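You operate a simulated robot arm through the tools that you are given. There is no shell and no other tool. Be economical: measure what you need, move in short steps, check, and stop when the job is done.

You run a simulated two-armed robot. Do the job below in one go: nothing can be reset, and whatever is moved stays where it is left.

JOB
Hold the dust pan on the top of the steel bench steady with one hand, lift the medium sieve out of it with the other and set it down on the top of the steel bench.

The check looks at the end state, three seconds after you hand in, the way a careful person would. Anything else that was tipped, shoved, dropped, spilled or broken makes it a failure.

ROBOT AND FRAMES
Two 7-joint arms with three-finger grippers on one trunk, on a base that drives. Base frame: it is fixed to the floor where the robot stands at the start and does not move with it; the origin is under the middle of the robot, x ahead of it, y to its left, z up; the surface under the hand at the start is at about z = 0.86. Units: m, rad, N and s.
The left shoulder is at the start at [0.03, 0.124, 1.133], the right one opposite. With the tool pointing down near the work surface each hand reaches from about 0.1 to 0.78 m from the robot's upright axis, wherever it stands, measured 20 degrees to its own side. Places, roughly: top of the steel bench [0.7, 0.4, 0.9]. Payload 2.2 kg a hand.
The TCP of each hand is the grasp point between the finger pads, 0.028 m short of the fingertips. In the tool frame z runs along the fingers and y along their closing line. Largest opening 0.102 m; the body of the gripper starts 0.071 m behind the TCP.
Orientation is that of the tool frame in the base frame, as a unit quaternion [w, x, y, z]. With the fingers straight down and closing along the base's y, the tool's x points along the base's -x, its y along +y and its z along -z.

CONTROLS
- The arms move only by the tool move_arm. It takes "left_series", "right_series" or both (then of equal length, played together; a hand with none holds still); each is a list that holds one entry, the list of rows, each a list of 7 numbers: the closure in counts, from 0 (fully open) to 255 (shut), then the shift along the tool's x, y, z in m, then the turn, a rotation vector about the tool's x, y, z in rad. In form: [[[jaw, tx, ty, tz, wx, wy, wz], ...]]. A call has 1 to 8 rows; each row is the pose to reach, as a shift and turn from the pose commanded when the call began, along the tool's axes at that moment. A row lasts 0.2 s, in which the tool goes at most 0.05 m and 0.15 rad; a call with a longer step from one row to the next is refused whole, and so is a gripper value outside its range. A pose out of reach is approached as far as the arm can. The call stops where the force on the tool passes 40 N (or 10 N more than at its start, if that is more) or the arm is blocked; 0.2 s more then pass. Each finger halts on what it meets, pressing with about 25 N; the grip force reading is that of the motor and also rises with nothing between the fingers. The clock runs only during rows and for 0.2 s after the last one: add rows that repeat a pose to give the fingers time. It gives the time, the measured TCP pose, the force on the tool (base axes), the opening and the grip force at its end, in the units of the frame above (readings bear some noise), with the torque about the TCP (base axes, N m) and any sound that the robot's microphone picked up.
- Cameras (640 x 400 px; columns grow to the right, rows downward): "scene" is now at [0.0425, -0.0076, 1.8415]; the picture's right is [-0.07, -1.00, 0.00], its down [-0.81, 0.06, -0.59] and it looks along [0.59, -0.04, -0.81] (base axes); focal length 293 px, centre (320, 200). "left" rides on the left gripper at [0.072, 0.038, -0.086] in its tool frame; the picture's right is [-0.46, 0.89, 0.00], its down [-0.60, -0.32, -0.73] and it looks along [-0.65, -0.34, 0.68] (tool axes); focal length 256 px, centre (320, 200). "right" rides on the right gripper at [0.069, 0.044, -0.086] in its tool frame; the picture's right is [-0.53, 0.85, 0.00], its down [-0.58, -0.36, -0.73] and it looks along [-0.62, -0.39, 0.68] (tool axes); focal length 256 px, centre (320, 200). There is no depth. A picture from a camera that has moved, and an enlarged one, comes with that camera's place and axes in the base frame and with its lens.
- camera(camera): a new picture of that camera. The clock stands still meanwhile.
- raise_lower(by): slides the trunk up (or, below 0, down) by that many m; the arms and the scene camera ride with it, the base frame stays. It gives what a move gives, with no picture.
- roll_base(legs): drives the robot by 1 to 6 legs, each [ahead, left, turn to the left] in m, m and rad, along the robot's own axes; the way and the turn of a leg run together, so that a leg with both is an arc; at most 1.5 m and 3.142 rad a leg. The arms and the cameras ride along, it lands a little off, and it stops where it bumps. It gives what a move gives.
- head_to(pan, tilt): turns the head with the scene camera to pan (to the left, within 2.496 rad either way) and tilt (down, from -0.506 to 1.204), counted from straight ahead of the robot. It gives what a move gives.
- zoom(camera, box): a new picture of the part [left, top, right, bottom] of that camera's present view, enlarged. The clock stands still meanwhile.
- finish_job(): hands the job in; it is judged then, once.

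Go step by step. Nothing tells you exact positions but the pictures and the camera data: compare them with the known pose of the tool, close in by small moves and look again before you grip or let go. The budget is 120 turns and 100 pictures, counting those below and the enlarged ones. Unless the task says otherwise, let go and move clear before handing in, and close with one line.

The tools are called after "Emit:" as a command line: name --argument value ..., lists and objects as JSON in quotes. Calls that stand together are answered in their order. move_arm: Moves the arms, as the interface text tells. Its arguments: {"type":"object","properties":{"left_series":{"type":"array","items":{"type":"array","items":{"type":"array","items":{"type":"number"}}}},"right_series":{"type":"array","items":{"type":"array","items":{"type":"array","items":{"type":"number"}}}}},"required":[]} The other tools are called the same way: raise_lower (by) slides the trunk up or down; roll_base (legs) drives the base; head_to (pan, tilt) turns the head that bears the scene camera; camera (camera) takes a picture; zoom (camera, box) takes an enlarged picture of a part of a camera's view; finish_job () hands the job in.

At the start:

```text
time_s: 0.0
left_tool_pos: [0.5878, 0.3497, 1.1539]
left_orientation: [0.0, 0.0, 1.0, 0.001]
left_contact_force: [-1.0, -0.1, 0.6]
left_torque: [0.0, -0.03, 0.0]
left_grip_width: 0.1023
left_finger_force: 0.1
right_tool_pos: [0.5126, -0.1541, 1.2028]
right_orientation: [0.0, -0.001, 1.0, -0.001]
right_contact_force: [-0.2, -0.5, -0.6]
right_torque: [0.03, 0.01, -0.01]
right_grip_width: 0.1022
right_finger_force: 0.0
trunk travel left (down, up): [-0.375, 0.165]
robot x, y, heading: [-0.0032, 0.0001, -0.002]
head pan, tilt: [-0.07, 0.942]
```

scene: 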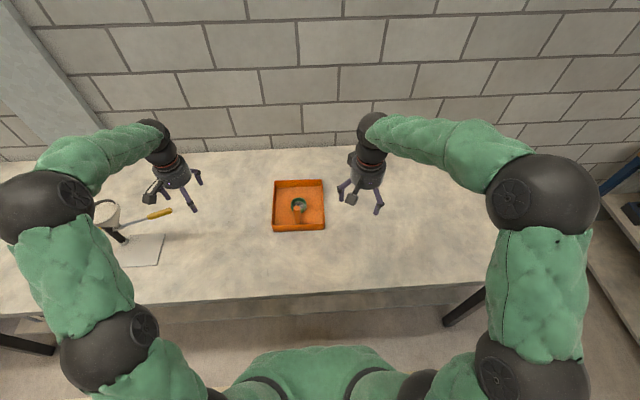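
right: 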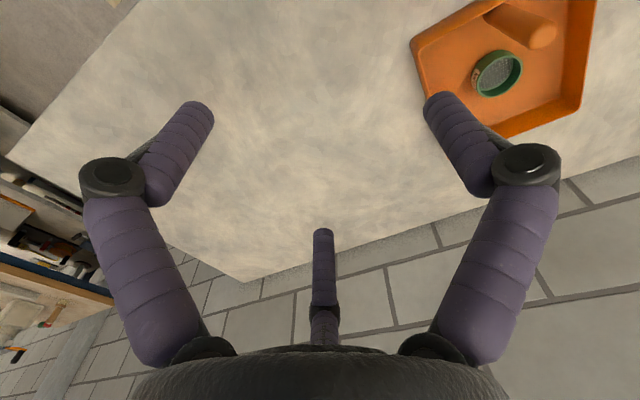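
left: 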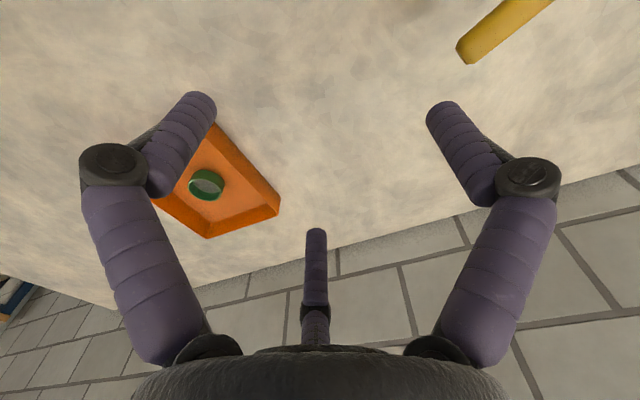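

I see an orange dust pan with a small green sieve in it, midway between the hands. I'll take closer views first.

Emit:
zoom --camera "scene" --box '[250, 160, 350, 240]'

Emit:
zoom --camera "right" --box '[390, 0, 630, 150]'

Emit:
zoom --camera "scene" --box '[70, 150, 230, 280]'

```text
5.00 times, centred on (300, 200) of scene
camera zoom: at [0.0425, -0.0076, 1.8415], right [-0.07, -1.0, 0.0], down [-0.81, 0.06, -0.59], along [0.59, -0.04, -0.81], focal length 1464 px, centre (420, 200)
```

zoom: 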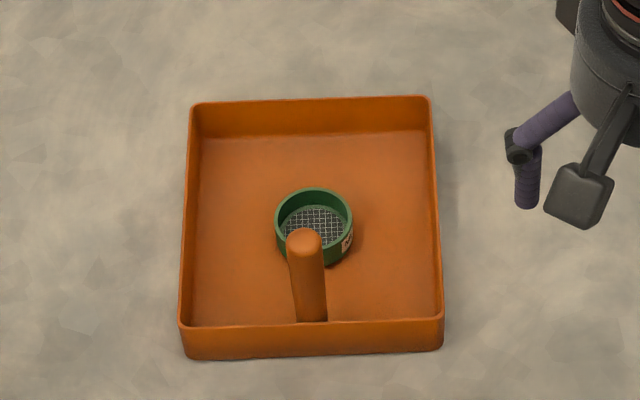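

```text
2.67 times, centred on (510, 75) of right
camera zoom: at [0.4435, -0.1106, 1.2896], right [0.53, 0.85, 0.0], down [0.58, -0.36, 0.73], along [0.62, -0.39, -0.68], focal length 683 px, centre (-187, 533)
```

zoom: 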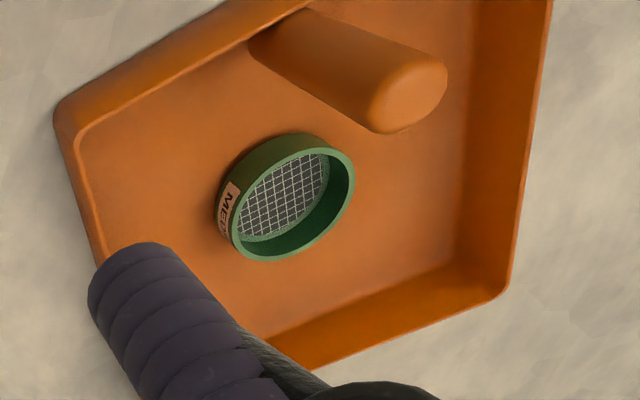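

```text
3.08 times, centred on (150, 215) of scene
camera zoom: at [0.0425, -0.0076, 1.8415], right [-0.07, -1.0, 0.0], down [-0.81, 0.06, -0.59], along [0.59, -0.04, -0.81], focal length 901 px, centre (843, 154)
```

zoom: 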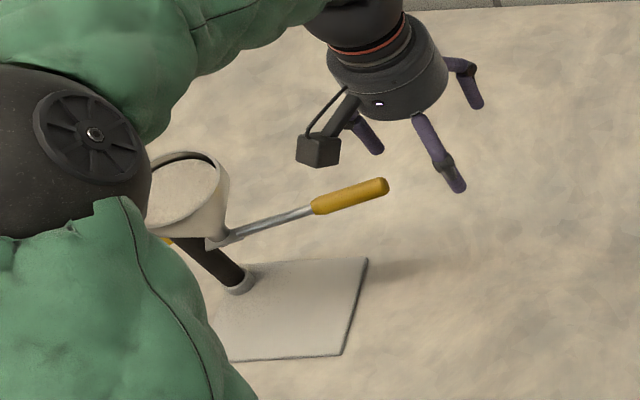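

The pan's handle stands upright from its near wall at about (0.62, 0.035), rising to z≈1.02, and the sieve rim is centred near (0.71, 0.03, 0.91), 6 cm across. Before planning, I'll check what the gripper's fingers look like open and half closed.

Emit:
zoom --camera "scene" --box '[310, 110, 410, 230]'

Emit:
move_arm --right_series '[[[150, 0, 0, 0, 0, 0, 0], [150, 0, 0, 0, 0, 0, 0], [150, 0, 0, 0, 0, 0, 0]]]'

Emit:
camera --camera "right"

Emit:
zoom --camera "scene" --box '[310, 110, 410, 230]'

```text
3.33 times, centred on (360, 170) of scene
camera zoom: at [0.0425, -0.0076, 1.8415], right [-0.07, -1.0, 0.0], down [-0.81, 0.06, -0.59], along [0.59, -0.04, -0.81], focal length 976 px, centre (187, 300)
```

zoom: 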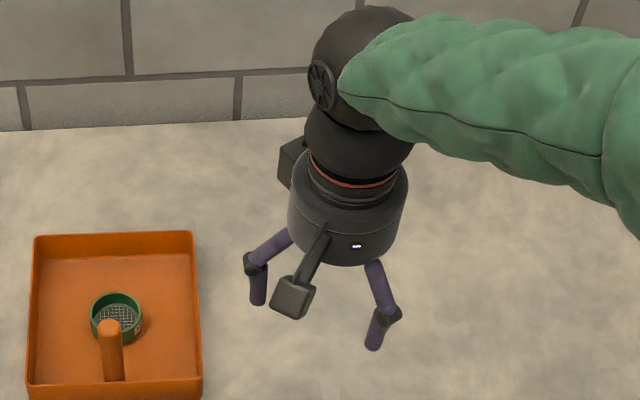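

```text
time_s: 0.8
left_tool_pos: [0.5872, 0.349, 1.1533]
left_orientation: [-0.001, 0.0, 1.0, 0.001]
left_contact_force: [-0.8, -0.4, 0.5]
left_torque: [-0.03, 0.0, -0.01]
left_grip_width: 0.1018
left_finger_force: 0.1
right_tool_pos: [0.5116, -0.1546, 1.2025]
right_orientation: [0.001, 0.0, 1.0, 0.0]
right_contact_force: [-0.2, -0.1, 0.2]
right_torque: [-0.02, 0.02, 0.01]
right_grip_width: 0.042
right_finger_force: 0.0
trunk travel left (down, up): [-0.375, 0.165]
robot x, y, heading: [-0.002, 0.0022, -0.001]
head pan, tilt: [-0.07, 0.942]
```

```text
92 pictures are left
camera right: at [0.4435, -0.1106, 1.2896], right [0.53, 0.85, 0.0], down [0.58, -0.36, 0.73], along [0.62, -0.39, -0.68], focal length 256 px, centre (320, 200)
```

right: 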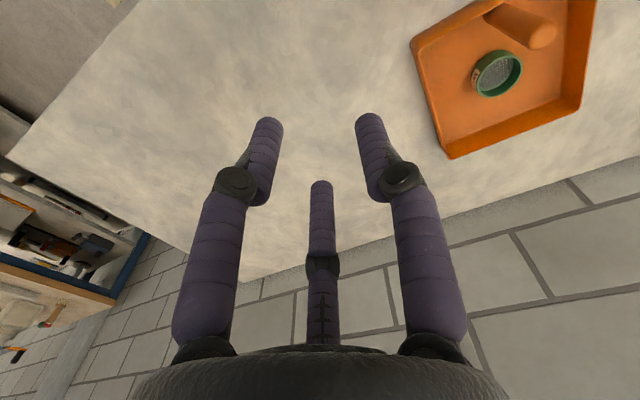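

```text
3.33 times, centred on (360, 170) of scene
camera zoom: at [0.0425, -0.0076, 1.8415], right [-0.07, -1.0, 0.0], down [-0.81, 0.06, -0.59], along [0.59, -0.04, -0.81], focal length 976 px, centre (187, 300)
```

zoom: 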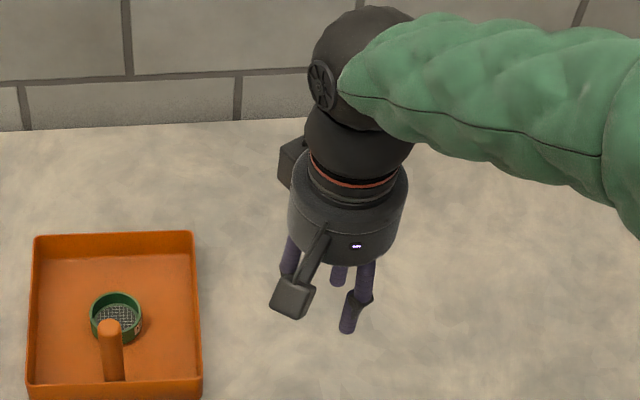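

The hand closes as described along its y axis. Plan: the right hand grips the upright handle from the robot's side, tilted 45°, and the left hand takes the sieve from above with its camera turned away. First I bring the right hand to a pre-grasp behind the handle.

Emit:
move_arm --right_series '[[[70, -0.002, 0.032, 0.022, 0, -0.131, 0], [70, -0.004, 0.064, 0.044, 0, -0.262, 0], [70, -0.006, 0.095, 0.066, 0, -0.393, 0], [70, -0.009, 0.127, 0.088, 0, -0.524, 0], [70, -0.011, 0.158, 0.11, 0, -0.655, 0], [70, -0.013, 0.19, 0.133, 0, -0.785, 0], [70, -0.013, 0.19, 0.133, 0, -0.785, 0]]]'

Emit:
camera --camera "scene"

Emit:
camera --camera "right"

Emit:
camera --camera "left"

```text
time_s: 2.4
left_tool_pos: [0.5875, 0.35, 1.1531]
left_orientation: [0.0, 0.0, 1.0, -0.001]
left_contact_force: [0.3, -0.9, 0.1]
left_torque: [0.06, 0.0, 0.02]
left_grip_width: 0.102
left_finger_force: 0.2
right_tool_pos: [0.5252, 0.0336, 1.0716]
right_orientation: [0.384, 0.001, 0.923, 0.0]
right_contact_force: [-0.7, 0.1, -0.2]
right_torque: [0.04, 0.03, 0.01]
right_grip_width: 0.074
right_finger_force: 0.1
trunk travel left (down, up): [-0.375, 0.165]
robot x, y, heading: [0.0011, 0.0006, 0.002]
head pan, tilt: [-0.07, 0.942]
```

```text
90 pictures are left
camera scene: at [0.0423, -0.0086, 1.8415], right [-0.07, -1.0, 0.0], down [-0.81, 0.06, -0.59], along [0.59, -0.04, -0.81], focal length 293 px, centre (320, 200)
```

scene: 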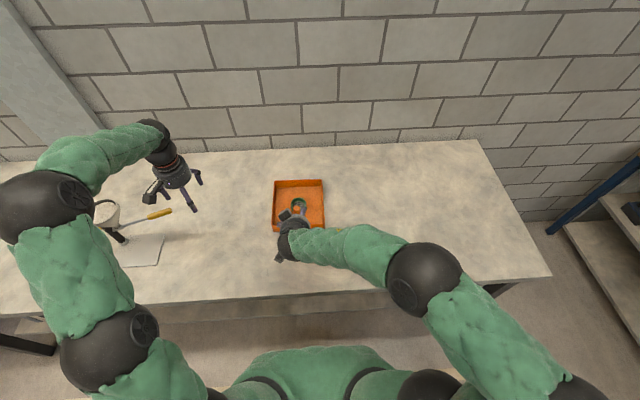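

```text
89 pictures are left
camera right: at [0.4146, 0.0772, 1.0843], right [0.38, 0.84, 0.38], down [-0.11, -0.37, 0.92], along [0.92, -0.39, -0.05], focal length 256 px, centre (320, 200)
```

right: 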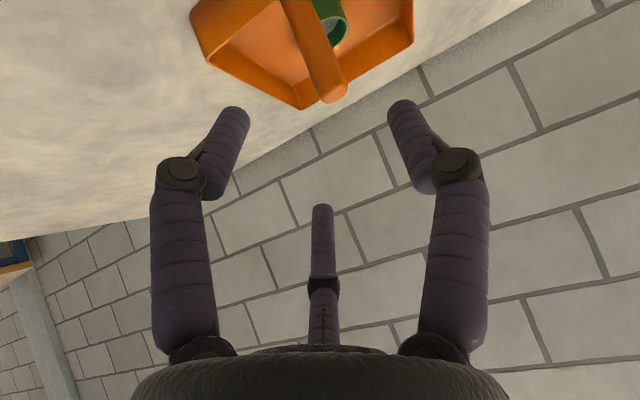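

```text
88 pictures are left
camera left: at [0.5153, 0.386, 1.2402], right [0.47, 0.89, 0.0], down [0.6, -0.32, 0.73], along [0.65, -0.34, -0.68], focal length 256 px, centre (320, 200)
```

left: 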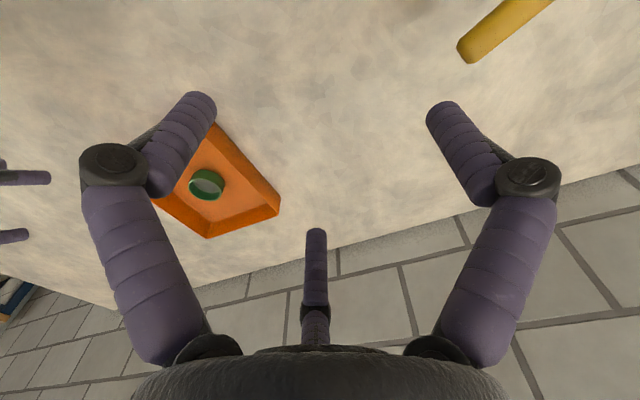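

The handle tip triangulates to about (0.62, 0.037, 1.0), so the pre-grasp is aligned. I advance most of the way along the fingers and look again.

Emit:
move_arm --right_series '[[[70, 0.001, 0.001, 0.03, 0, 0, 0], [70, 0.003, 0.002, 0.06, 0, 0, 0], [70, 0.004, 0.002, 0.085, 0, 0, 0], [70, 0.004, 0.002, 0.085, 0, 0, 0]]]'

Emit:
camera --camera "right"

Emit:
zoom --camera "scene" --box '[250, 160, 350, 240]'

```text
time_s: 3.4
left_tool_pos: [0.5858, 0.35, 1.1533]
left_orientation: [0.0, 0.0, 1.0, 0.0]
left_contact_force: [0.8, -0.4, -0.5]
left_torque: [0.0, -0.01, -0.02]
left_grip_width: 0.1018
left_finger_force: 0.1
right_tool_pos: [0.5844, 0.037, 1.0105]
right_orientation: [0.383, 0.0, 0.924, 0.001]
right_contact_force: [0.0, 0.6, -0.3]
right_torque: [-0.03, -0.01, -0.01]
right_grip_width: 0.074
right_finger_force: 0.0
trunk travel left (down, up): [-0.375, 0.165]
robot x, y, heading: [-0.0007, 0.0012, -0.0]
head pan, tilt: [-0.07, 0.942]
```

```text
87 pictures are left
camera right: at [0.4745, 0.0809, 1.0233], right [0.38, 0.85, 0.38], down [-0.11, -0.37, 0.92], along [0.92, -0.39, -0.05], focal length 256 px, centre (320, 200)
```

right: 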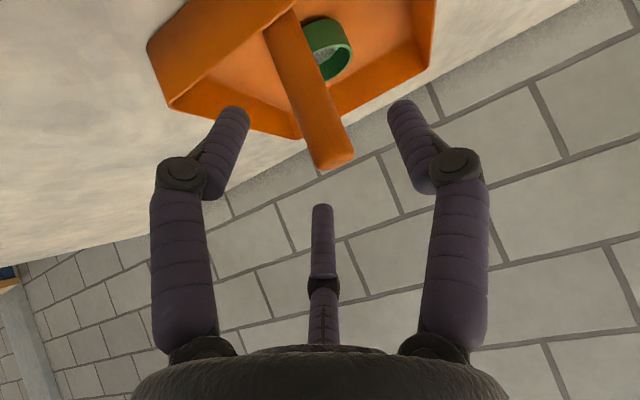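

```text
5.00 times, centred on (300, 200) of scene
camera zoom: at [0.0414, -0.0079, 1.8415], right [-0.07, -1.0, 0.0], down [-0.81, 0.06, -0.59], along [0.59, -0.04, -0.81], focal length 1464 px, centre (420, 200)
```

zoom: 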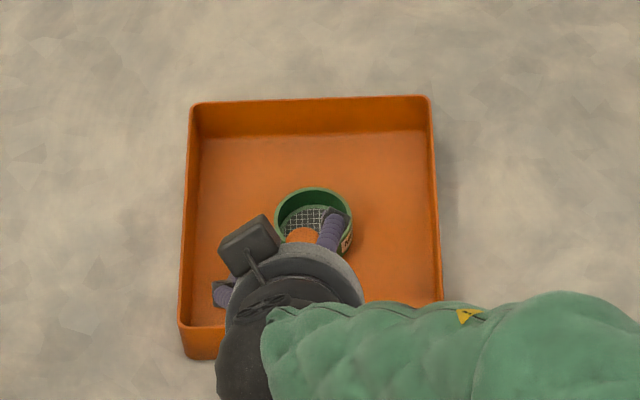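

The handle sits between the fingers at y≈0.038, in line with the TCP. I go in the last 4 cm, still open, and check.

Emit:
move_arm --right_series '[[[70, 0.001, 0.001, 0.015, 0, 0, 0], [70, 0.002, 0.001, 0.03, 0, 0, 0], [70, 0.003, 0.001, 0.043, 0, 0, 0], [70, 0.003, 0.001, 0.043, 0, 0, 0]]]'

Emit:
camera --camera "right"

Emit:
zoom --camera "left" --box '[0, 100, 320, 300]'

```text
time_s: 4.4
left_tool_pos: [0.5873, 0.3506, 1.1538]
left_orientation: [0.0, 0.0, 1.0, 0.001]
left_contact_force: [0.1, 0.8, 0.1]
left_torque: [-0.03, 0.03, 0.03]
left_grip_width: 0.1023
left_finger_force: 0.0
right_tool_pos: [0.6124, 0.0381, 0.9749]
right_orientation: [0.383, 0.0, 0.924, 0.0]
right_contact_force: [0.2, 0.4, 0.7]
right_torque: [0.0, -0.04, 0.01]
right_grip_width: 0.0741
right_finger_force: 0.0
trunk travel left (down, up): [-0.375, 0.165]
robot x, y, heading: [-0.0008, -0.0013, -0.001]
head pan, tilt: [-0.07, 0.942]
```

```text
85 pictures are left
camera right: at [0.5035, 0.0821, 0.9885], right [0.38, 0.85, 0.38], down [-0.11, -0.36, 0.92], along [0.92, -0.39, -0.05], focal length 256 px, centre (320, 200)
```

right: 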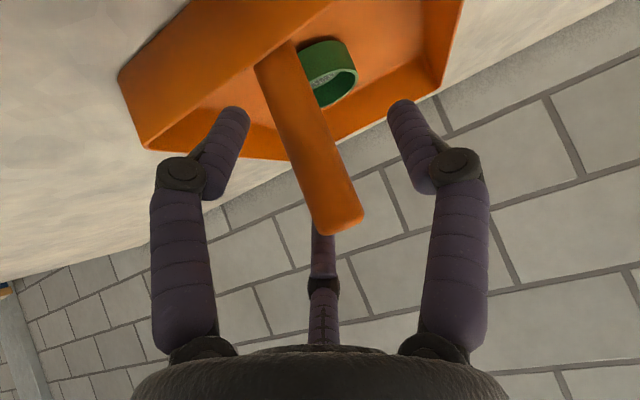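

```text
2.00 times, centred on (160, 200) of left
camera zoom: at [0.515, 0.3866, 1.2402], right [0.46, 0.89, 0.0], down [0.6, -0.32, 0.73], along [0.65, -0.34, -0.68], focal length 512 px, centre (640, 200)
```

zoom: 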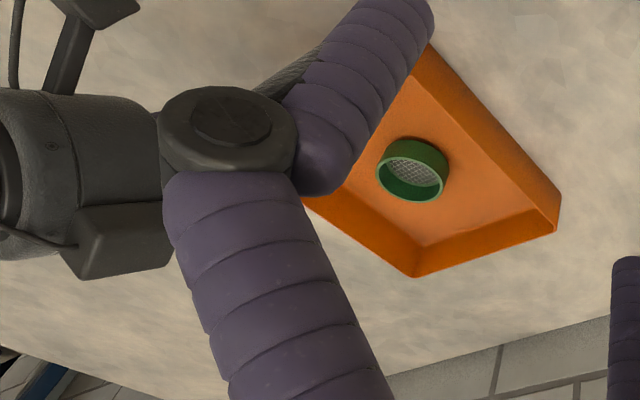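

The handle sits about 2 mm left of the TCP; I shift that much and close gently in stages.

Emit:
move_arm --right_series '[[[70, 0, 0.002, 0, 0, 0, 0], [130, 0, 0.002, 0, 0, 0, 0], [165, 0, 0.002, 0, 0, 0, 0], [175, 0, 0.002, 0, 0, 0, 0], [180, 0, 0.002, 0, 0, 0, 0]]]'

Emit:
camera --camera "right"

```text
time_s: 5.6
left_tool_pos: [0.5872, 0.3502, 1.1537]
left_orientation: [0.0, 0.0, 1.0, 0.0]
left_contact_force: [0.4, -0.9, 0.1]
left_torque: [-0.01, -0.02, 0.02]
left_grip_width: 0.102
left_finger_force: 0.1
right_tool_pos: [0.6114, 0.0395, 0.9748]
right_orientation: [0.382, -0.001, 0.924, 0.0]
right_contact_force: [-1.4, 0.4, 1.8]
right_torque: [0.5, 0.38, 0.12]
right_grip_width: 0.0362
right_finger_force: 24.6
trunk travel left (down, up): [-0.375, 0.165]
robot x, y, heading: [0.0007, 0.004, -0.001]
head pan, tilt: [-0.07, 0.942]
```

```text
83 pictures are left
camera right: at [0.5021, 0.0843, 0.9877], right [0.38, 0.85, 0.38], down [-0.11, -0.36, 0.92], along [0.92, -0.39, -0.05], focal length 256 px, centre (320, 200)
```

right: 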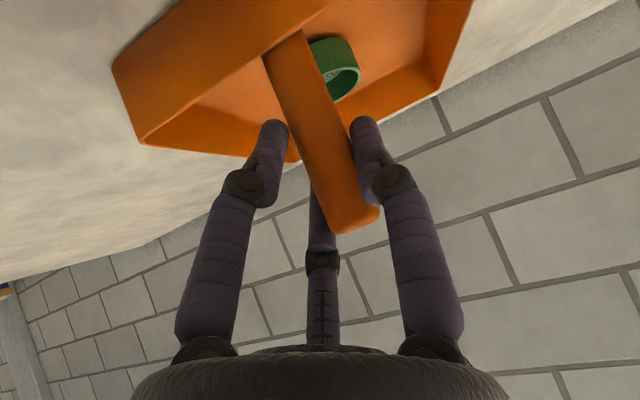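

The grip reads firm at 36 mm, but the handle seems to have shifted in view. I'll check whether the pan moved.

Emit:
zoom --camera "scene" --box '[250, 160, 350, 240]'

Emit:
zoom --camera "right" --box '[220, 60, 460, 260]'

Emit:
zoom --camera "left" --box '[0, 100, 320, 300]'

```text
5.00 times, centred on (300, 200) of scene
camera zoom: at [0.0423, -0.0074, 1.8415], right [-0.07, -1.0, 0.0], down [-0.81, 0.06, -0.59], along [0.59, -0.04, -0.81], focal length 1464 px, centre (420, 200)
```

zoom: 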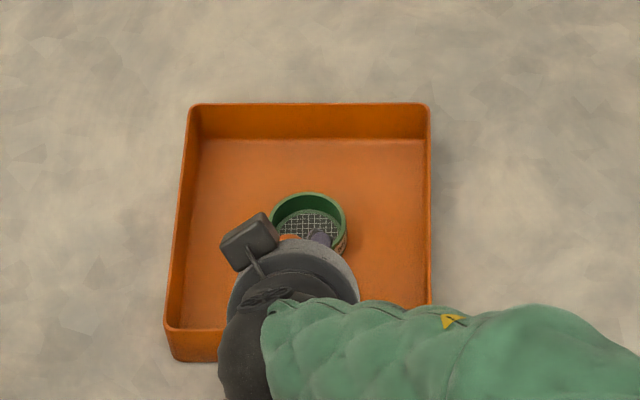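

```text
2.00 times, centred on (340, 160) of right
camera zoom: at [0.5021, 0.0843, 0.9877], right [0.38, 0.85, 0.38], down [-0.11, -0.36, 0.92], along [0.92, -0.39, -0.05], focal length 512 px, centre (280, 280)
```

zoom: 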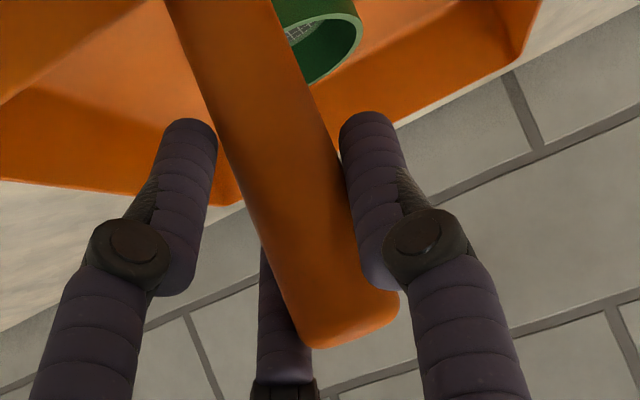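

```text
2.00 times, centred on (160, 200) of left
camera zoom: at [0.5152, 0.3869, 1.2399], right [0.46, 0.89, 0.0], down [0.6, -0.32, 0.73], along [0.65, -0.34, -0.68], focal length 512 px, centre (640, 200)
```

zoom: 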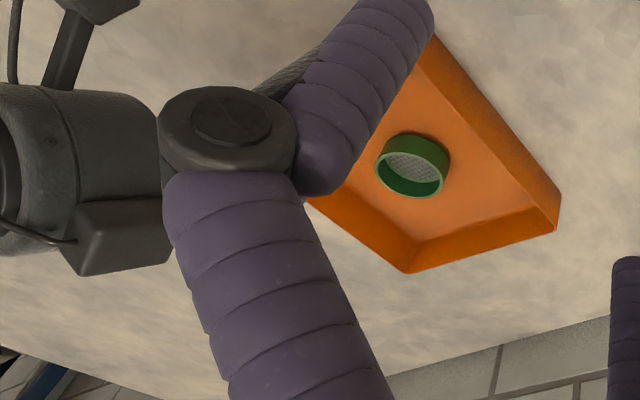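

The hand is really three-fingered (one finger at +y, a pair at −y), so clamping pulled the pan's near end about 1 cm left and turned it ~0.05 rad. It's now firmly held, so I gently put it back the same amount.

Emit:
move_arm --right_series '[[[185, 0, -0.003, 0, -0.009, 0, -0.009], [190, 0, -0.005, 0, -0.018, 0, -0.018], [195, 0, -0.008, 0, -0.027, 0, -0.027], [195, 0, -0.01, 0, -0.035, 0, -0.035], [195, 0, -0.01, 0, -0.035, 0, -0.035]]]'

Emit:
zoom --camera "scene" --box '[250, 160, 350, 240]'

Emit:
camera --camera "right"

```text
time_s: 6.8
left_tool_pos: [0.5873, 0.3503, 1.1545]
left_orientation: [0.0, 0.0, 1.0, 0.0]
left_contact_force: [-0.3, 0.3, -0.8]
left_torque: [-0.02, 0.01, 0.02]
left_grip_width: 0.1021
left_finger_force: 0.1
right_tool_pos: [0.612, 0.032, 0.9747]
right_orientation: [0.382, -0.023, 0.924, 0.01]
right_contact_force: [0.2, 2.2, 6.1]
right_torque: [1.12, 0.22, -0.07]
right_grip_width: 0.0359
right_finger_force: 25.4
trunk travel left (down, up): [-0.375, 0.165]
robot x, y, heading: [0.0032, -0.0016, 0.002]
head pan, tilt: [-0.07, 0.942]
```

```text
5.00 times, centred on (300, 200) of scene
camera zoom: at [0.042, -0.0074, 1.8415], right [-0.07, -1.0, 0.0], down [-0.81, 0.06, -0.59], along [0.59, -0.04, -0.81], focal length 1464 px, centre (420, 200)
```

zoom: 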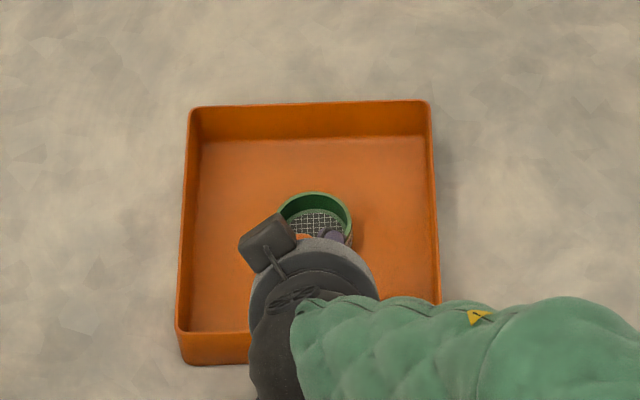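

```text
78 pictures are left
camera right: at [0.5002, 0.0699, 0.9872], right [0.34, 0.86, 0.38], down [-0.09, -0.37, 0.92], along [0.94, -0.34, -0.04], focal length 256 px, centre (320, 200)
```

right: 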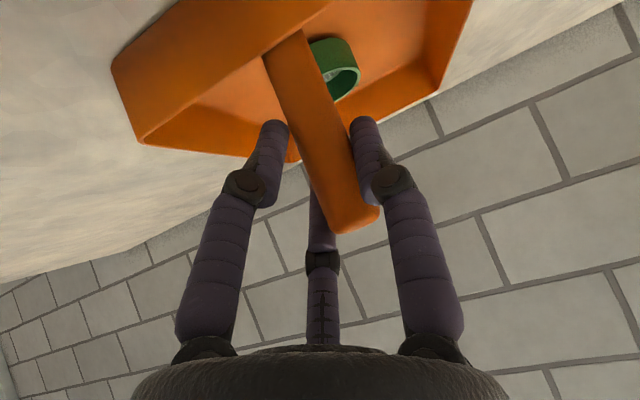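

The pan is back to nearly its original pose and rigidly held. Now the left hand turns 90° (camera away from the right hand) and moves high towards the sieve.

Emit:
move_arm --left_series '[[[0, -0.012, -0.025, 0, 0, 0, 0.145], [0, -0.024, -0.05, 0, 0, 0, 0.29], [0, -0.036, -0.075, 0, 0, 0, 0.435], [0, -0.048, -0.1, 0, 0, 0, 0.58], [0, -0.06, -0.125, 0, 0, 0, 0.725], [0, -0.072, -0.15, 0, 0, 0, 0.87], [0, -0.084, -0.175, 0, 0, 0, 1.015], [0, -0.096, -0.2, 0, 0, 0, 1.16]]]'

Emit:
camera --camera "scene"

```text
time_s: 8.6
left_tool_pos: [0.6835, 0.1501, 1.1553]
left_orientation: [0.001, 0.549, 0.836, 0.0]
left_contact_force: [0.7, -0.5, 0.2]
left_torque: [0.0, 0.01, 0.02]
left_grip_width: 0.102
left_finger_force: 0.0
right_tool_pos: [0.6108, 0.0317, 0.9745]
right_orientation: [0.383, -0.023, 0.924, 0.01]
right_contact_force: [1.1, -1.7, 8.6]
right_torque: [1.13, -0.07, 0.05]
right_grip_width: 0.036
right_finger_force: 25.0
trunk travel left (down, up): [-0.375, 0.165]
robot x, y, heading: [0.0044, -0.0017, -0.002]
head pan, tilt: [-0.07, 0.942]
```

```text
77 pictures are left
camera scene: at [0.0419, -0.0086, 1.8415], right [-0.07, -1.0, 0.0], down [-0.81, 0.06, -0.59], along [0.59, -0.04, -0.81], focal length 293 px, centre (320, 200)
```

scene: 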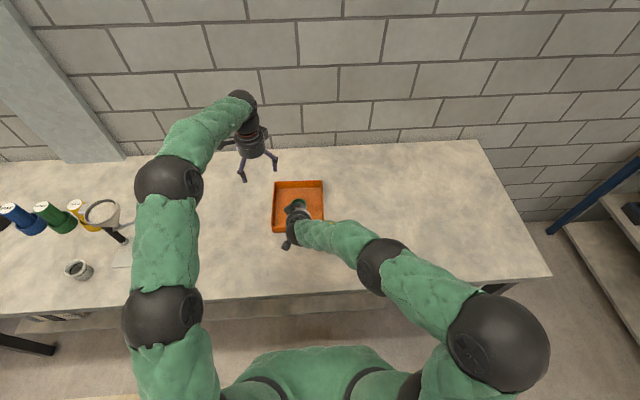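

Free space so far. I finish the turn and come over the sieve at z = 1.10.

Emit:
move_arm --left_series '[[[0, -0.03, -0.005, 0.01, 0, 0, 0.11], [0, -0.06, -0.01, 0.02, 0, 0, 0.22], [0, -0.09, -0.015, 0.035, 0, 0, 0.33], [0, -0.121, -0.02, 0.055, 0, 0, 0.411], [0, -0.121, -0.02, 0.055, 0, 0, 0.411]]]'

Emit:
camera --camera "left"

Emit:
camera --camera "scene"

Emit:
camera --camera "right"

```text
time_s: 9.8
left_tool_pos: [0.714, 0.0321, 1.1]
left_orientation: [0.001, 0.708, 0.707, 0.0]
left_contact_force: [-0.4, -0.6, 0.1]
left_torque: [-0.02, -0.01, 0.0]
left_grip_width: 0.1021
left_finger_force: 0.0
right_tool_pos: [0.6114, 0.0326, 0.9734]
right_orientation: [0.383, -0.023, 0.924, 0.01]
right_contact_force: [-0.9, -0.1, 9.9]
right_torque: [0.84, -0.14, -0.16]
right_grip_width: 0.036
right_finger_force: 24.9
trunk travel left (down, up): [-0.375, 0.165]
robot x, y, heading: [-0.0019, 0.0009, -0.002]
head pan, tilt: [-0.07, 0.942]
```

```text
76 pictures are left
camera left: at [0.7516, 0.1026, 1.1864], right [0.88, -0.47, 0.0], down [-0.32, -0.6, 0.73], along [-0.34, -0.65, -0.68], focal length 256 px, centre (320, 200)
```

left: 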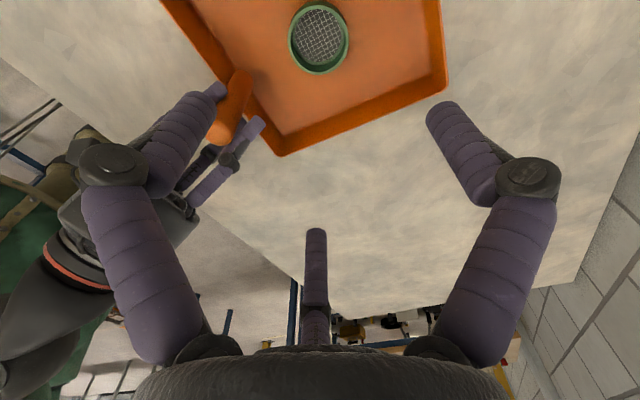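

```text
75 pictures are left
camera scene: at [0.0413, -0.0075, 1.8415], right [-0.07, -1.0, 0.0], down [-0.81, 0.06, -0.59], along [0.59, -0.04, -0.81], focal length 293 px, centre (320, 200)
```

scene: 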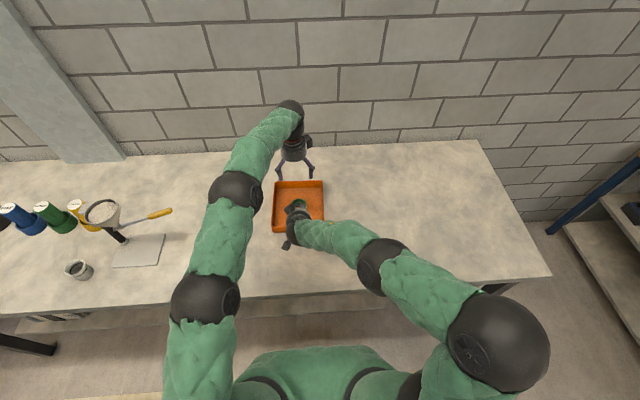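

```text
74 pictures are left
camera right: at [0.4995, 0.0697, 0.9869], right [0.34, 0.86, 0.38], down [-0.09, -0.37, 0.92], along [0.94, -0.35, -0.05], focal length 256 px, centre (320, 200)
```

right: 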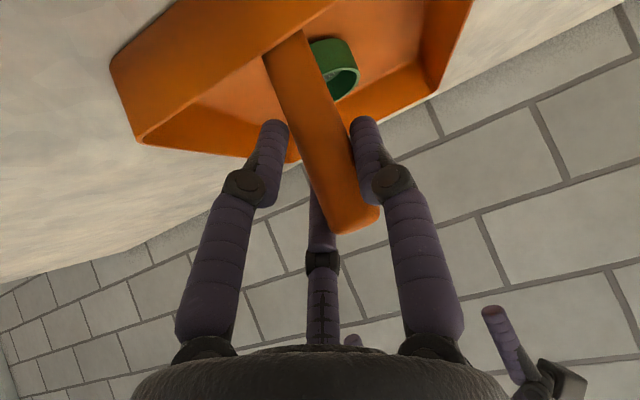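

The sieve appears at about (0.716, 0.034). I zoom in for a better fix and to see the clearance to the right hand.

Emit:
zoom --camera "left" --box '[160, 0, 400, 150]'

Emit:
zoom --camera "scene" --box '[250, 140, 350, 240]'

```text
2.67 times, centred on (280, 75) of left
camera zoom: at [0.7516, 0.1026, 1.1864], right [0.88, -0.47, 0.0], down [-0.32, -0.6, 0.73], along [-0.34, -0.65, -0.68], focal length 683 px, centre (427, 533)
```

zoom: 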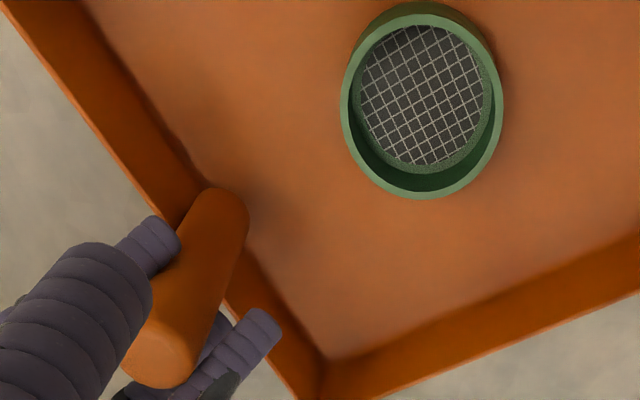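

```text
4.00 times, centred on (300, 190) of scene
camera zoom: at [0.0413, -0.0075, 1.8415], right [-0.07, -1.0, 0.0], down [-0.81, 0.06, -0.59], along [0.59, -0.04, -0.81], focal length 1171 px, centre (400, 240)
```

zoom: 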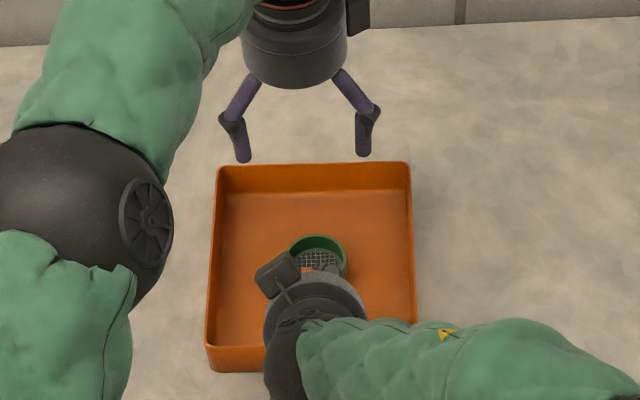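

Centre of the sieve: (0.715, 0.034). I lower the left hand to z = 0.925, slightly narrowed, watching the force.

Emit:
move_arm --left_series '[[[30, 0.002, 0.001, 0.04, 0, 0, 0], [30, 0.002, 0.001, 0.08, 0, 0, 0], [30, 0.002, 0.001, 0.115, 0, 0, 0], [30, 0.002, 0.001, 0.145, 0, 0, 0], [30, 0.002, 0.001, 0.16, 0, 0, 0], [30, 0.002, 0.001, 0.175, 0, 0, 0]]]'

Emit:
camera --camera "left"

Emit:
camera --camera "right"

Emit:
zoom --camera "scene" --box '[250, 140, 350, 240]'

```text
time_s: 11.2
left_tool_pos: [0.7128, 0.0334, 0.9252]
left_orientation: [0.0, 0.707, 0.707, 0.0]
left_contact_force: [-0.2, 0.0, -0.3]
left_torque: [0.02, 0.03, -0.01]
left_grip_width: 0.0897
left_finger_force: 0.0
right_tool_pos: [0.6111, 0.0315, 0.974]
right_orientation: [0.383, -0.023, 0.923, 0.011]
right_contact_force: [-1.8, -1.3, 9.6]
right_torque: [0.96, -0.07, 0.01]
right_grip_width: 0.0362
right_finger_force: 25.1
trunk travel left (down, up): [-0.375, 0.165]
robot x, y, heading: [-0.0021, -0.0029, -0.003]
head pan, tilt: [-0.07, 0.942]
```

```text
71 pictures are left
camera left: at [0.7515, 0.104, 1.011], right [0.89, -0.47, 0.0], down [-0.32, -0.6, 0.73], along [-0.34, -0.65, -0.68], focal length 256 px, centre (320, 200)
```

left: 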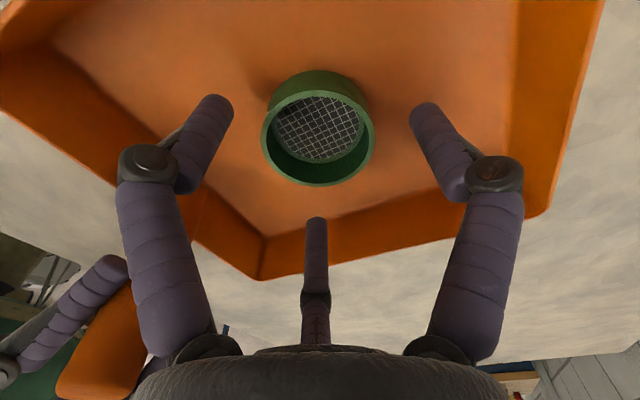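

```text
70 pictures are left
camera right: at [0.4993, 0.0695, 0.9868], right [0.34, 0.86, 0.38], down [-0.09, -0.37, 0.92], along [0.94, -0.34, -0.05], focal length 256 px, centre (320, 200)
```

right: 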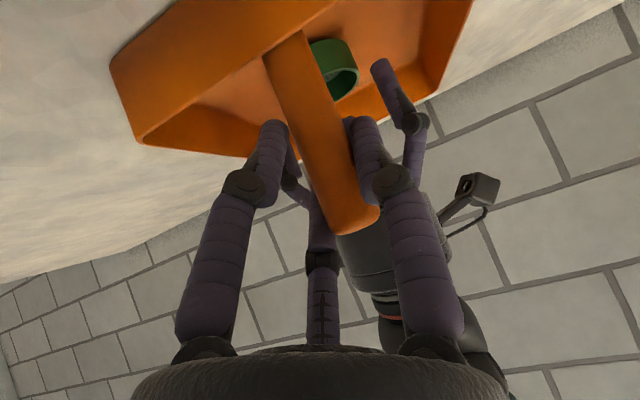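

```text
4.00 times, centred on (300, 190) of scene
camera zoom: at [0.0414, -0.0081, 1.8415], right [-0.07, -1.0, 0.0], down [-0.81, 0.06, -0.59], along [0.59, -0.04, -0.81], focal length 1171 px, centre (400, 240)
```

zoom: 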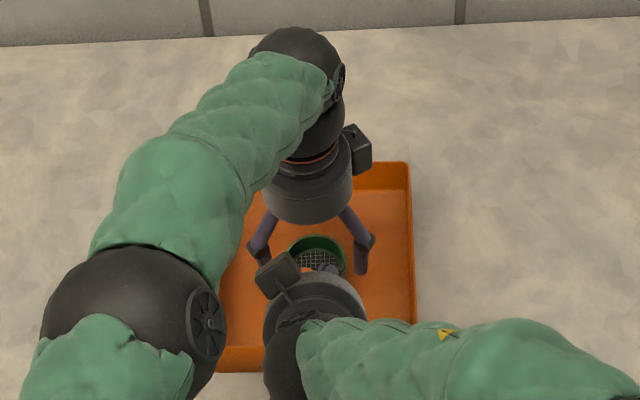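

The sieve is centred between the fingers, within about 2 mm, with its rim near z≈0.888. I go down to z≈0.897 in small steps.

Emit:
move_arm --left_series '[[[30, 0.002, 0.001, 0.01, 0, 0, 0], [30, 0.002, 0.001, 0.018, 0, 0, 0], [30, 0.002, 0.001, 0.024, 0, 0, 0], [30, 0.002, 0.001, 0.028, 0, 0, 0]]]'

Emit:
camera --camera "left"

Emit:
camera --camera "right"

```text
time_s: 12.2
left_tool_pos: [0.7143, 0.0359, 0.8968]
left_orientation: [0.0, 0.707, 0.707, 0.0]
left_contact_force: [0.9, -0.7, 0.5]
left_torque: [0.03, 0.01, -0.04]
left_grip_width: 0.0898
left_finger_force: 0.0
right_tool_pos: [0.611, 0.0312, 0.9745]
right_orientation: [0.382, -0.022, 0.924, 0.009]
right_contact_force: [-1.0, -1.0, 8.1]
right_torque: [1.0, -0.05, 0.04]
right_grip_width: 0.0361
right_finger_force: 24.9
trunk travel left (down, up): [-0.375, 0.165]
robot x, y, heading: [0.0, 0.0042, 0.001]
head pan, tilt: [-0.07, 0.942]
```

```text
68 pictures are left
camera left: at [0.7523, 0.1062, 0.9839], right [0.89, -0.46, 0.0], down [-0.32, -0.6, 0.73], along [-0.34, -0.65, -0.68], focal length 256 px, centre (320, 200)
```

left: 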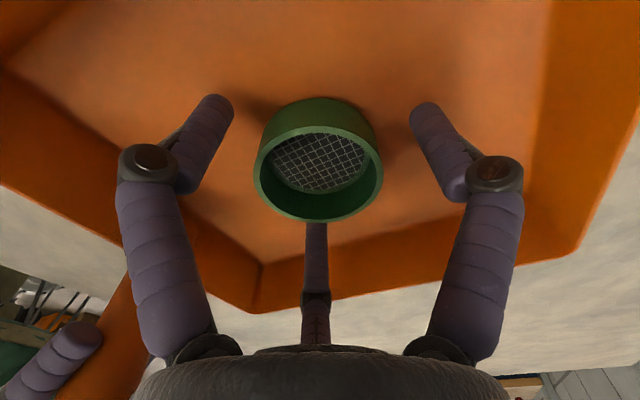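

```text
67 pictures are left
camera right: at [0.4994, 0.0696, 0.9868], right [0.34, 0.86, 0.38], down [-0.09, -0.37, 0.92], along [0.94, -0.34, -0.05], focal length 256 px, centre (320, 200)
```

right: 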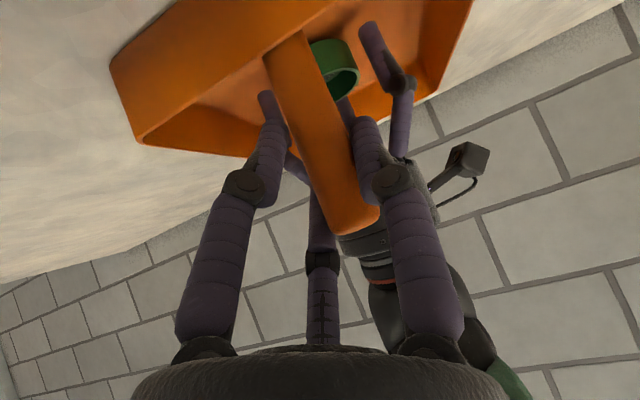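

The sieve rim is centred within ~2 mm and nothing touches. I close the left fingers on it gradually.

Emit:
move_arm --left_series '[[[60, 0, 0, 0, 0, 0, 0], [85, 0, 0, 0, 0, 0, 0], [100, 0, 0, 0, 0, 0, 0], [110, 0, 0, 0, 0, 0, 0], [120, 0, 0, 0, 0, 0, 0], [125, 0, 0, 0, 0, 0, 0]]]'

Emit:
camera --camera "left"

```text
time_s: 13.6
left_tool_pos: [0.7137, 0.0348, 0.8971]
left_orientation: [0.0, 0.707, 0.707, 0.001]
left_contact_force: [-0.6, -0.3, 1.7]
left_torque: [0.02, 0.01, 0.03]
left_grip_width: 0.0605
left_finger_force: 24.8
right_tool_pos: [0.611, 0.0309, 0.9738]
right_orientation: [0.382, -0.022, 0.924, 0.01]
right_contact_force: [0.4, -0.5, 7.2]
right_torque: [0.98, 0.05, 0.03]
right_grip_width: 0.0359
right_finger_force: 24.5
trunk travel left (down, up): [-0.375, 0.165]
robot x, y, heading: [0.0002, 0.0031, -0.002]
head pan, tilt: [-0.07, 0.942]
```

```text
66 pictures are left
camera left: at [0.7523, 0.1061, 0.984], right [0.89, -0.47, 0.0], down [-0.32, -0.6, 0.73], along [-0.34, -0.65, -0.68], focal length 256 px, centre (320, 200)
```

left: 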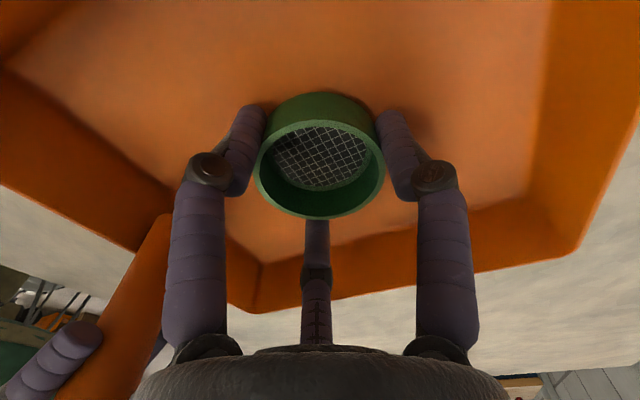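

Gripped at 60.5 mm, matching the sieve's width. I lift straight up slowly, well above the handle top.

Emit:
move_arm --left_series '[[[125, 0, 0, -0.01, 0, 0, 0], [125, 0, 0, -0.025, 0, 0, 0], [125, 0, 0, -0.05, 0, 0, 0], [125, 0, 0, -0.08, 0, 0, 0], [125, 0, 0, -0.115, 0, 0, 0], [125, 0, 0, -0.15, 0, 0, 0], [125, 0, 0, -0.15, 0, 0, 0]]]'

Emit:
camera --camera "left"

Emit:
camera --camera "scene"

```text
time_s: 15.2
left_tool_pos: [0.7151, 0.0354, 1.0459]
left_orientation: [0.001, 0.707, 0.707, 0.0]
left_contact_force: [0.5, 0.6, -0.1]
left_torque: [0.0, 0.01, -0.02]
left_grip_width: 0.0606
left_finger_force: 25.2
right_tool_pos: [0.6105, 0.0308, 0.973]
right_orientation: [0.383, -0.024, 0.924, 0.011]
right_contact_force: [-1.5, -0.9, 7.5]
right_torque: [0.95, 0.15, 0.04]
right_grip_width: 0.0361
right_finger_force: 25.3
trunk travel left (down, up): [-0.375, 0.165]
robot x, y, heading: [-0.0016, 0.0004, -0.0]
head pan, tilt: [-0.07, 0.942]
```

```text
65 pictures are left
camera left: at [0.7526, 0.1064, 1.1326], right [0.89, -0.47, 0.0], down [-0.32, -0.6, 0.73], along [-0.34, -0.65, -0.68], focal length 256 px, centre (320, 200)
```

left: 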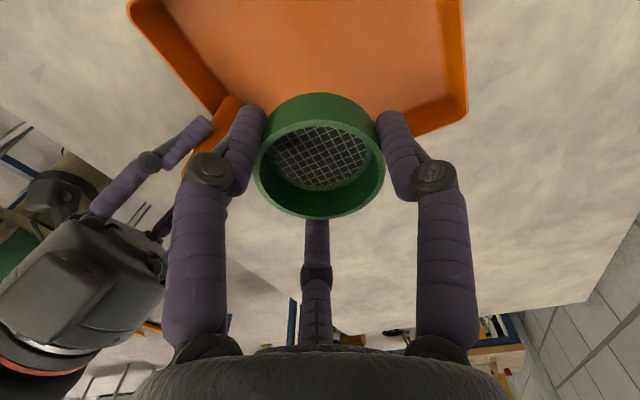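

```text
64 pictures are left
camera scene: at [0.0417, -0.008, 1.8415], right [-0.07, -1.0, 0.0], down [-0.81, 0.06, -0.59], along [0.59, -0.04, -0.81], focal length 293 px, centre (320, 200)
```

scene: 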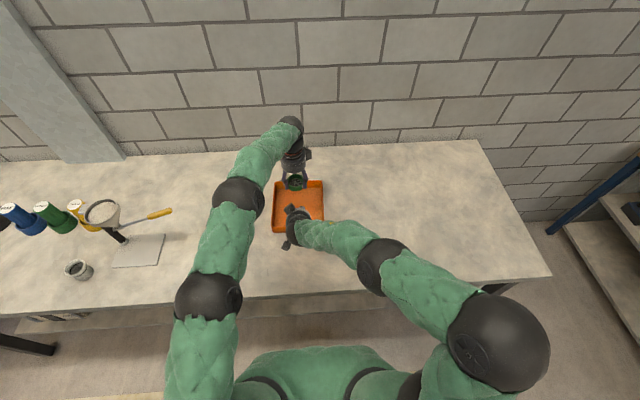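

The sieve is out and the pan stayed put. I carry it left to free bench at y≈0.27.

Emit:
move_arm --left_series '[[[125, 0.02, 0, -0.01, 0, 0, 0], [125, 0.055, 0, -0.01, 0, 0, 0], [125, 0.095, 0, -0.01, 0, 0, 0], [125, 0.135, 0, 0, 0, 0, 0], [125, 0.175, 0, 0.01, 0, 0, 0], [125, 0.21, 0, 0.03, 0, 0, 0], [125, 0.23, 0, 0.05, 0, 0, 0], [125, 0.235, 0, 0.07, 0, 0, 0]]]'

Emit:
camera --camera "left"

Emit:
camera --camera "scene"

```text
time_s: 17.0
left_tool_pos: [0.7167, 0.2693, 0.9761]
left_orientation: [0.001, 0.707, 0.707, 0.0]
left_contact_force: [-0.5, -0.3, -0.2]
left_torque: [-0.02, 0.0, 0.02]
left_grip_width: 0.0604
left_finger_force: 24.9
right_tool_pos: [0.6122, 0.0314, 0.9742]
right_orientation: [0.382, -0.023, 0.924, 0.01]
right_contact_force: [0.0, 0.3, 5.8]
right_torque: [0.85, 0.03, -0.01]
right_grip_width: 0.036
right_finger_force: 24.8
trunk travel left (down, up): [-0.375, 0.165]
robot x, y, heading: [-0.0003, 0.0002, 0.002]
head pan, tilt: [-0.07, 0.942]
```

```text
63 pictures are left
camera left: at [0.7541, 0.3404, 1.0629], right [0.89, -0.46, 0.0], down [-0.32, -0.6, 0.73], along [-0.34, -0.65, -0.68], focal length 256 px, centre (320, 200)
```

left: 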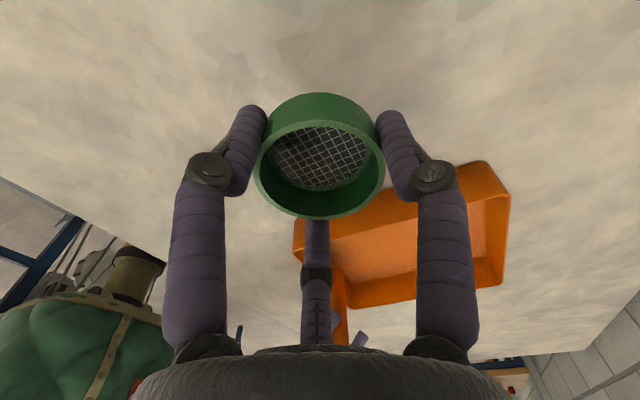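

```text
62 pictures are left
camera scene: at [0.042, -0.0078, 1.8415], right [-0.07, -1.0, 0.0], down [-0.81, 0.06, -0.59], along [0.59, -0.04, -0.81], focal length 293 px, centre (320, 200)
```

scene: 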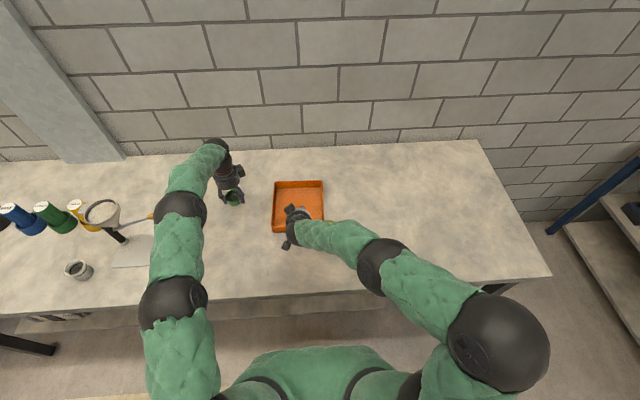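

Over clear bench. I lower to just above the expected touch-down (TCP≈0.894), then in millimetre steps.

Emit:
move_arm --left_series '[[[125, 0, 0, 0.025, 0, 0, 0], [125, 0, 0, 0.05, 0, 0, 0], [125, 0, 0, 0.068, 0, 0, 0], [125, 0, 0, 0.074, 0, 0, 0], [125, 0, 0, 0.077, 0, 0, 0], [125, 0, 0, 0.077, 0, 0, 0]]]'

```text
time_s: 18.4
left_tool_pos: [0.7141, 0.2708, 0.8989]
left_orientation: [0.0, 0.708, 0.707, 0.0]
left_contact_force: [-0.2, 0.6, -0.4]
left_torque: [-0.03, -0.02, 0.03]
left_grip_width: 0.0607
left_finger_force: 24.8
right_tool_pos: [0.6115, 0.0319, 0.9736]
right_orientation: [0.383, -0.023, 0.923, 0.01]
right_contact_force: [0.9, 0.0, 6.2]
right_torque: [0.94, 0.05, 0.03]
right_grip_width: 0.0361
right_finger_force: 24.9
trunk travel left (down, up): [-0.375, 0.165]
robot x, y, heading: [-0.0028, 0.0041, -0.003]
head pan, tilt: [-0.07, 0.942]
```

Emit:
move_arm --left_series '[[[125, 0, 0, 0.001, 0, 0, 0], [125, 0, 0, 0.002, 0, 0, 0], [125, 0, 0, 0.003, 0, 0, 0], [125, 0, 0, 0.004, 0, 0, 0], [125, 0, 0, 0.004, 0, 0, 0]]]'

```text
time_s: 19.6
left_tool_pos: [0.715, 0.2701, 0.8946]
left_orientation: [0.0, 0.707, 0.707, 0.0]
left_contact_force: [-0.4, 0.4, 0.3]
left_torque: [0.04, -0.03, 0.01]
left_grip_width: 0.0604
left_finger_force: 25.2
right_tool_pos: [0.6107, 0.0314, 0.9747]
right_orientation: [0.382, -0.023, 0.924, 0.011]
right_contact_force: [0.2, 0.1, 6.3]
right_torque: [0.87, 0.06, 0.0]
right_grip_width: 0.0362
right_finger_force: 25.2
trunk travel left (down, up): [-0.375, 0.165]
robot x, y, heading: [0.0016, 0.0013, -0.002]
head pan, tilt: [-0.07, 0.942]
```

No contact yet at 0.8946; I keep stepping down.

Emit:
move_arm --left_series '[[[125, 0, 0, 0.001, 0, 0, 0], [125, 0, 0, 0.002, 0, 0, 0], [125, 0, 0, 0.002, 0, 0, 0]]]'

Emit:
camera --camera "left"

```text
time_s: 20.4
left_tool_pos: [0.7154, 0.2722, 0.8938]
left_orientation: [0.001, 0.707, 0.707, 0.001]
left_contact_force: [-0.9, -0.7, 4.8]
left_torque: [-0.09, 0.08, 0.01]
left_grip_width: 0.0603
left_finger_force: 25.0
right_tool_pos: [0.6112, 0.0326, 0.9739]
right_orientation: [0.382, -0.024, 0.924, 0.011]
right_contact_force: [0.7, 0.4, 4.3]
right_torque: [0.81, 0.07, -0.08]
right_grip_width: 0.0358
right_finger_force: 25.4
trunk travel left (down, up): [-0.375, 0.165]
robot x, y, heading: [-0.0023, 0.0018, 0.001]
head pan, tilt: [-0.07, 0.942]
```

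```text
61 pictures are left
camera left: at [0.7534, 0.3418, 0.98], right [0.89, -0.46, 0.0], down [-0.32, -0.6, 0.73], along [-0.34, -0.65, -0.68], focal length 256 px, centre (320, 200)
```

left: 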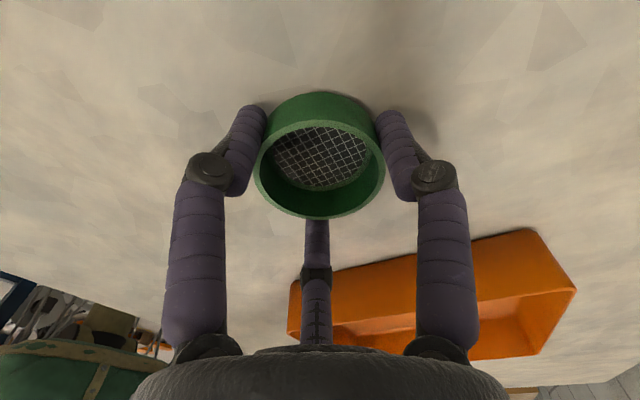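

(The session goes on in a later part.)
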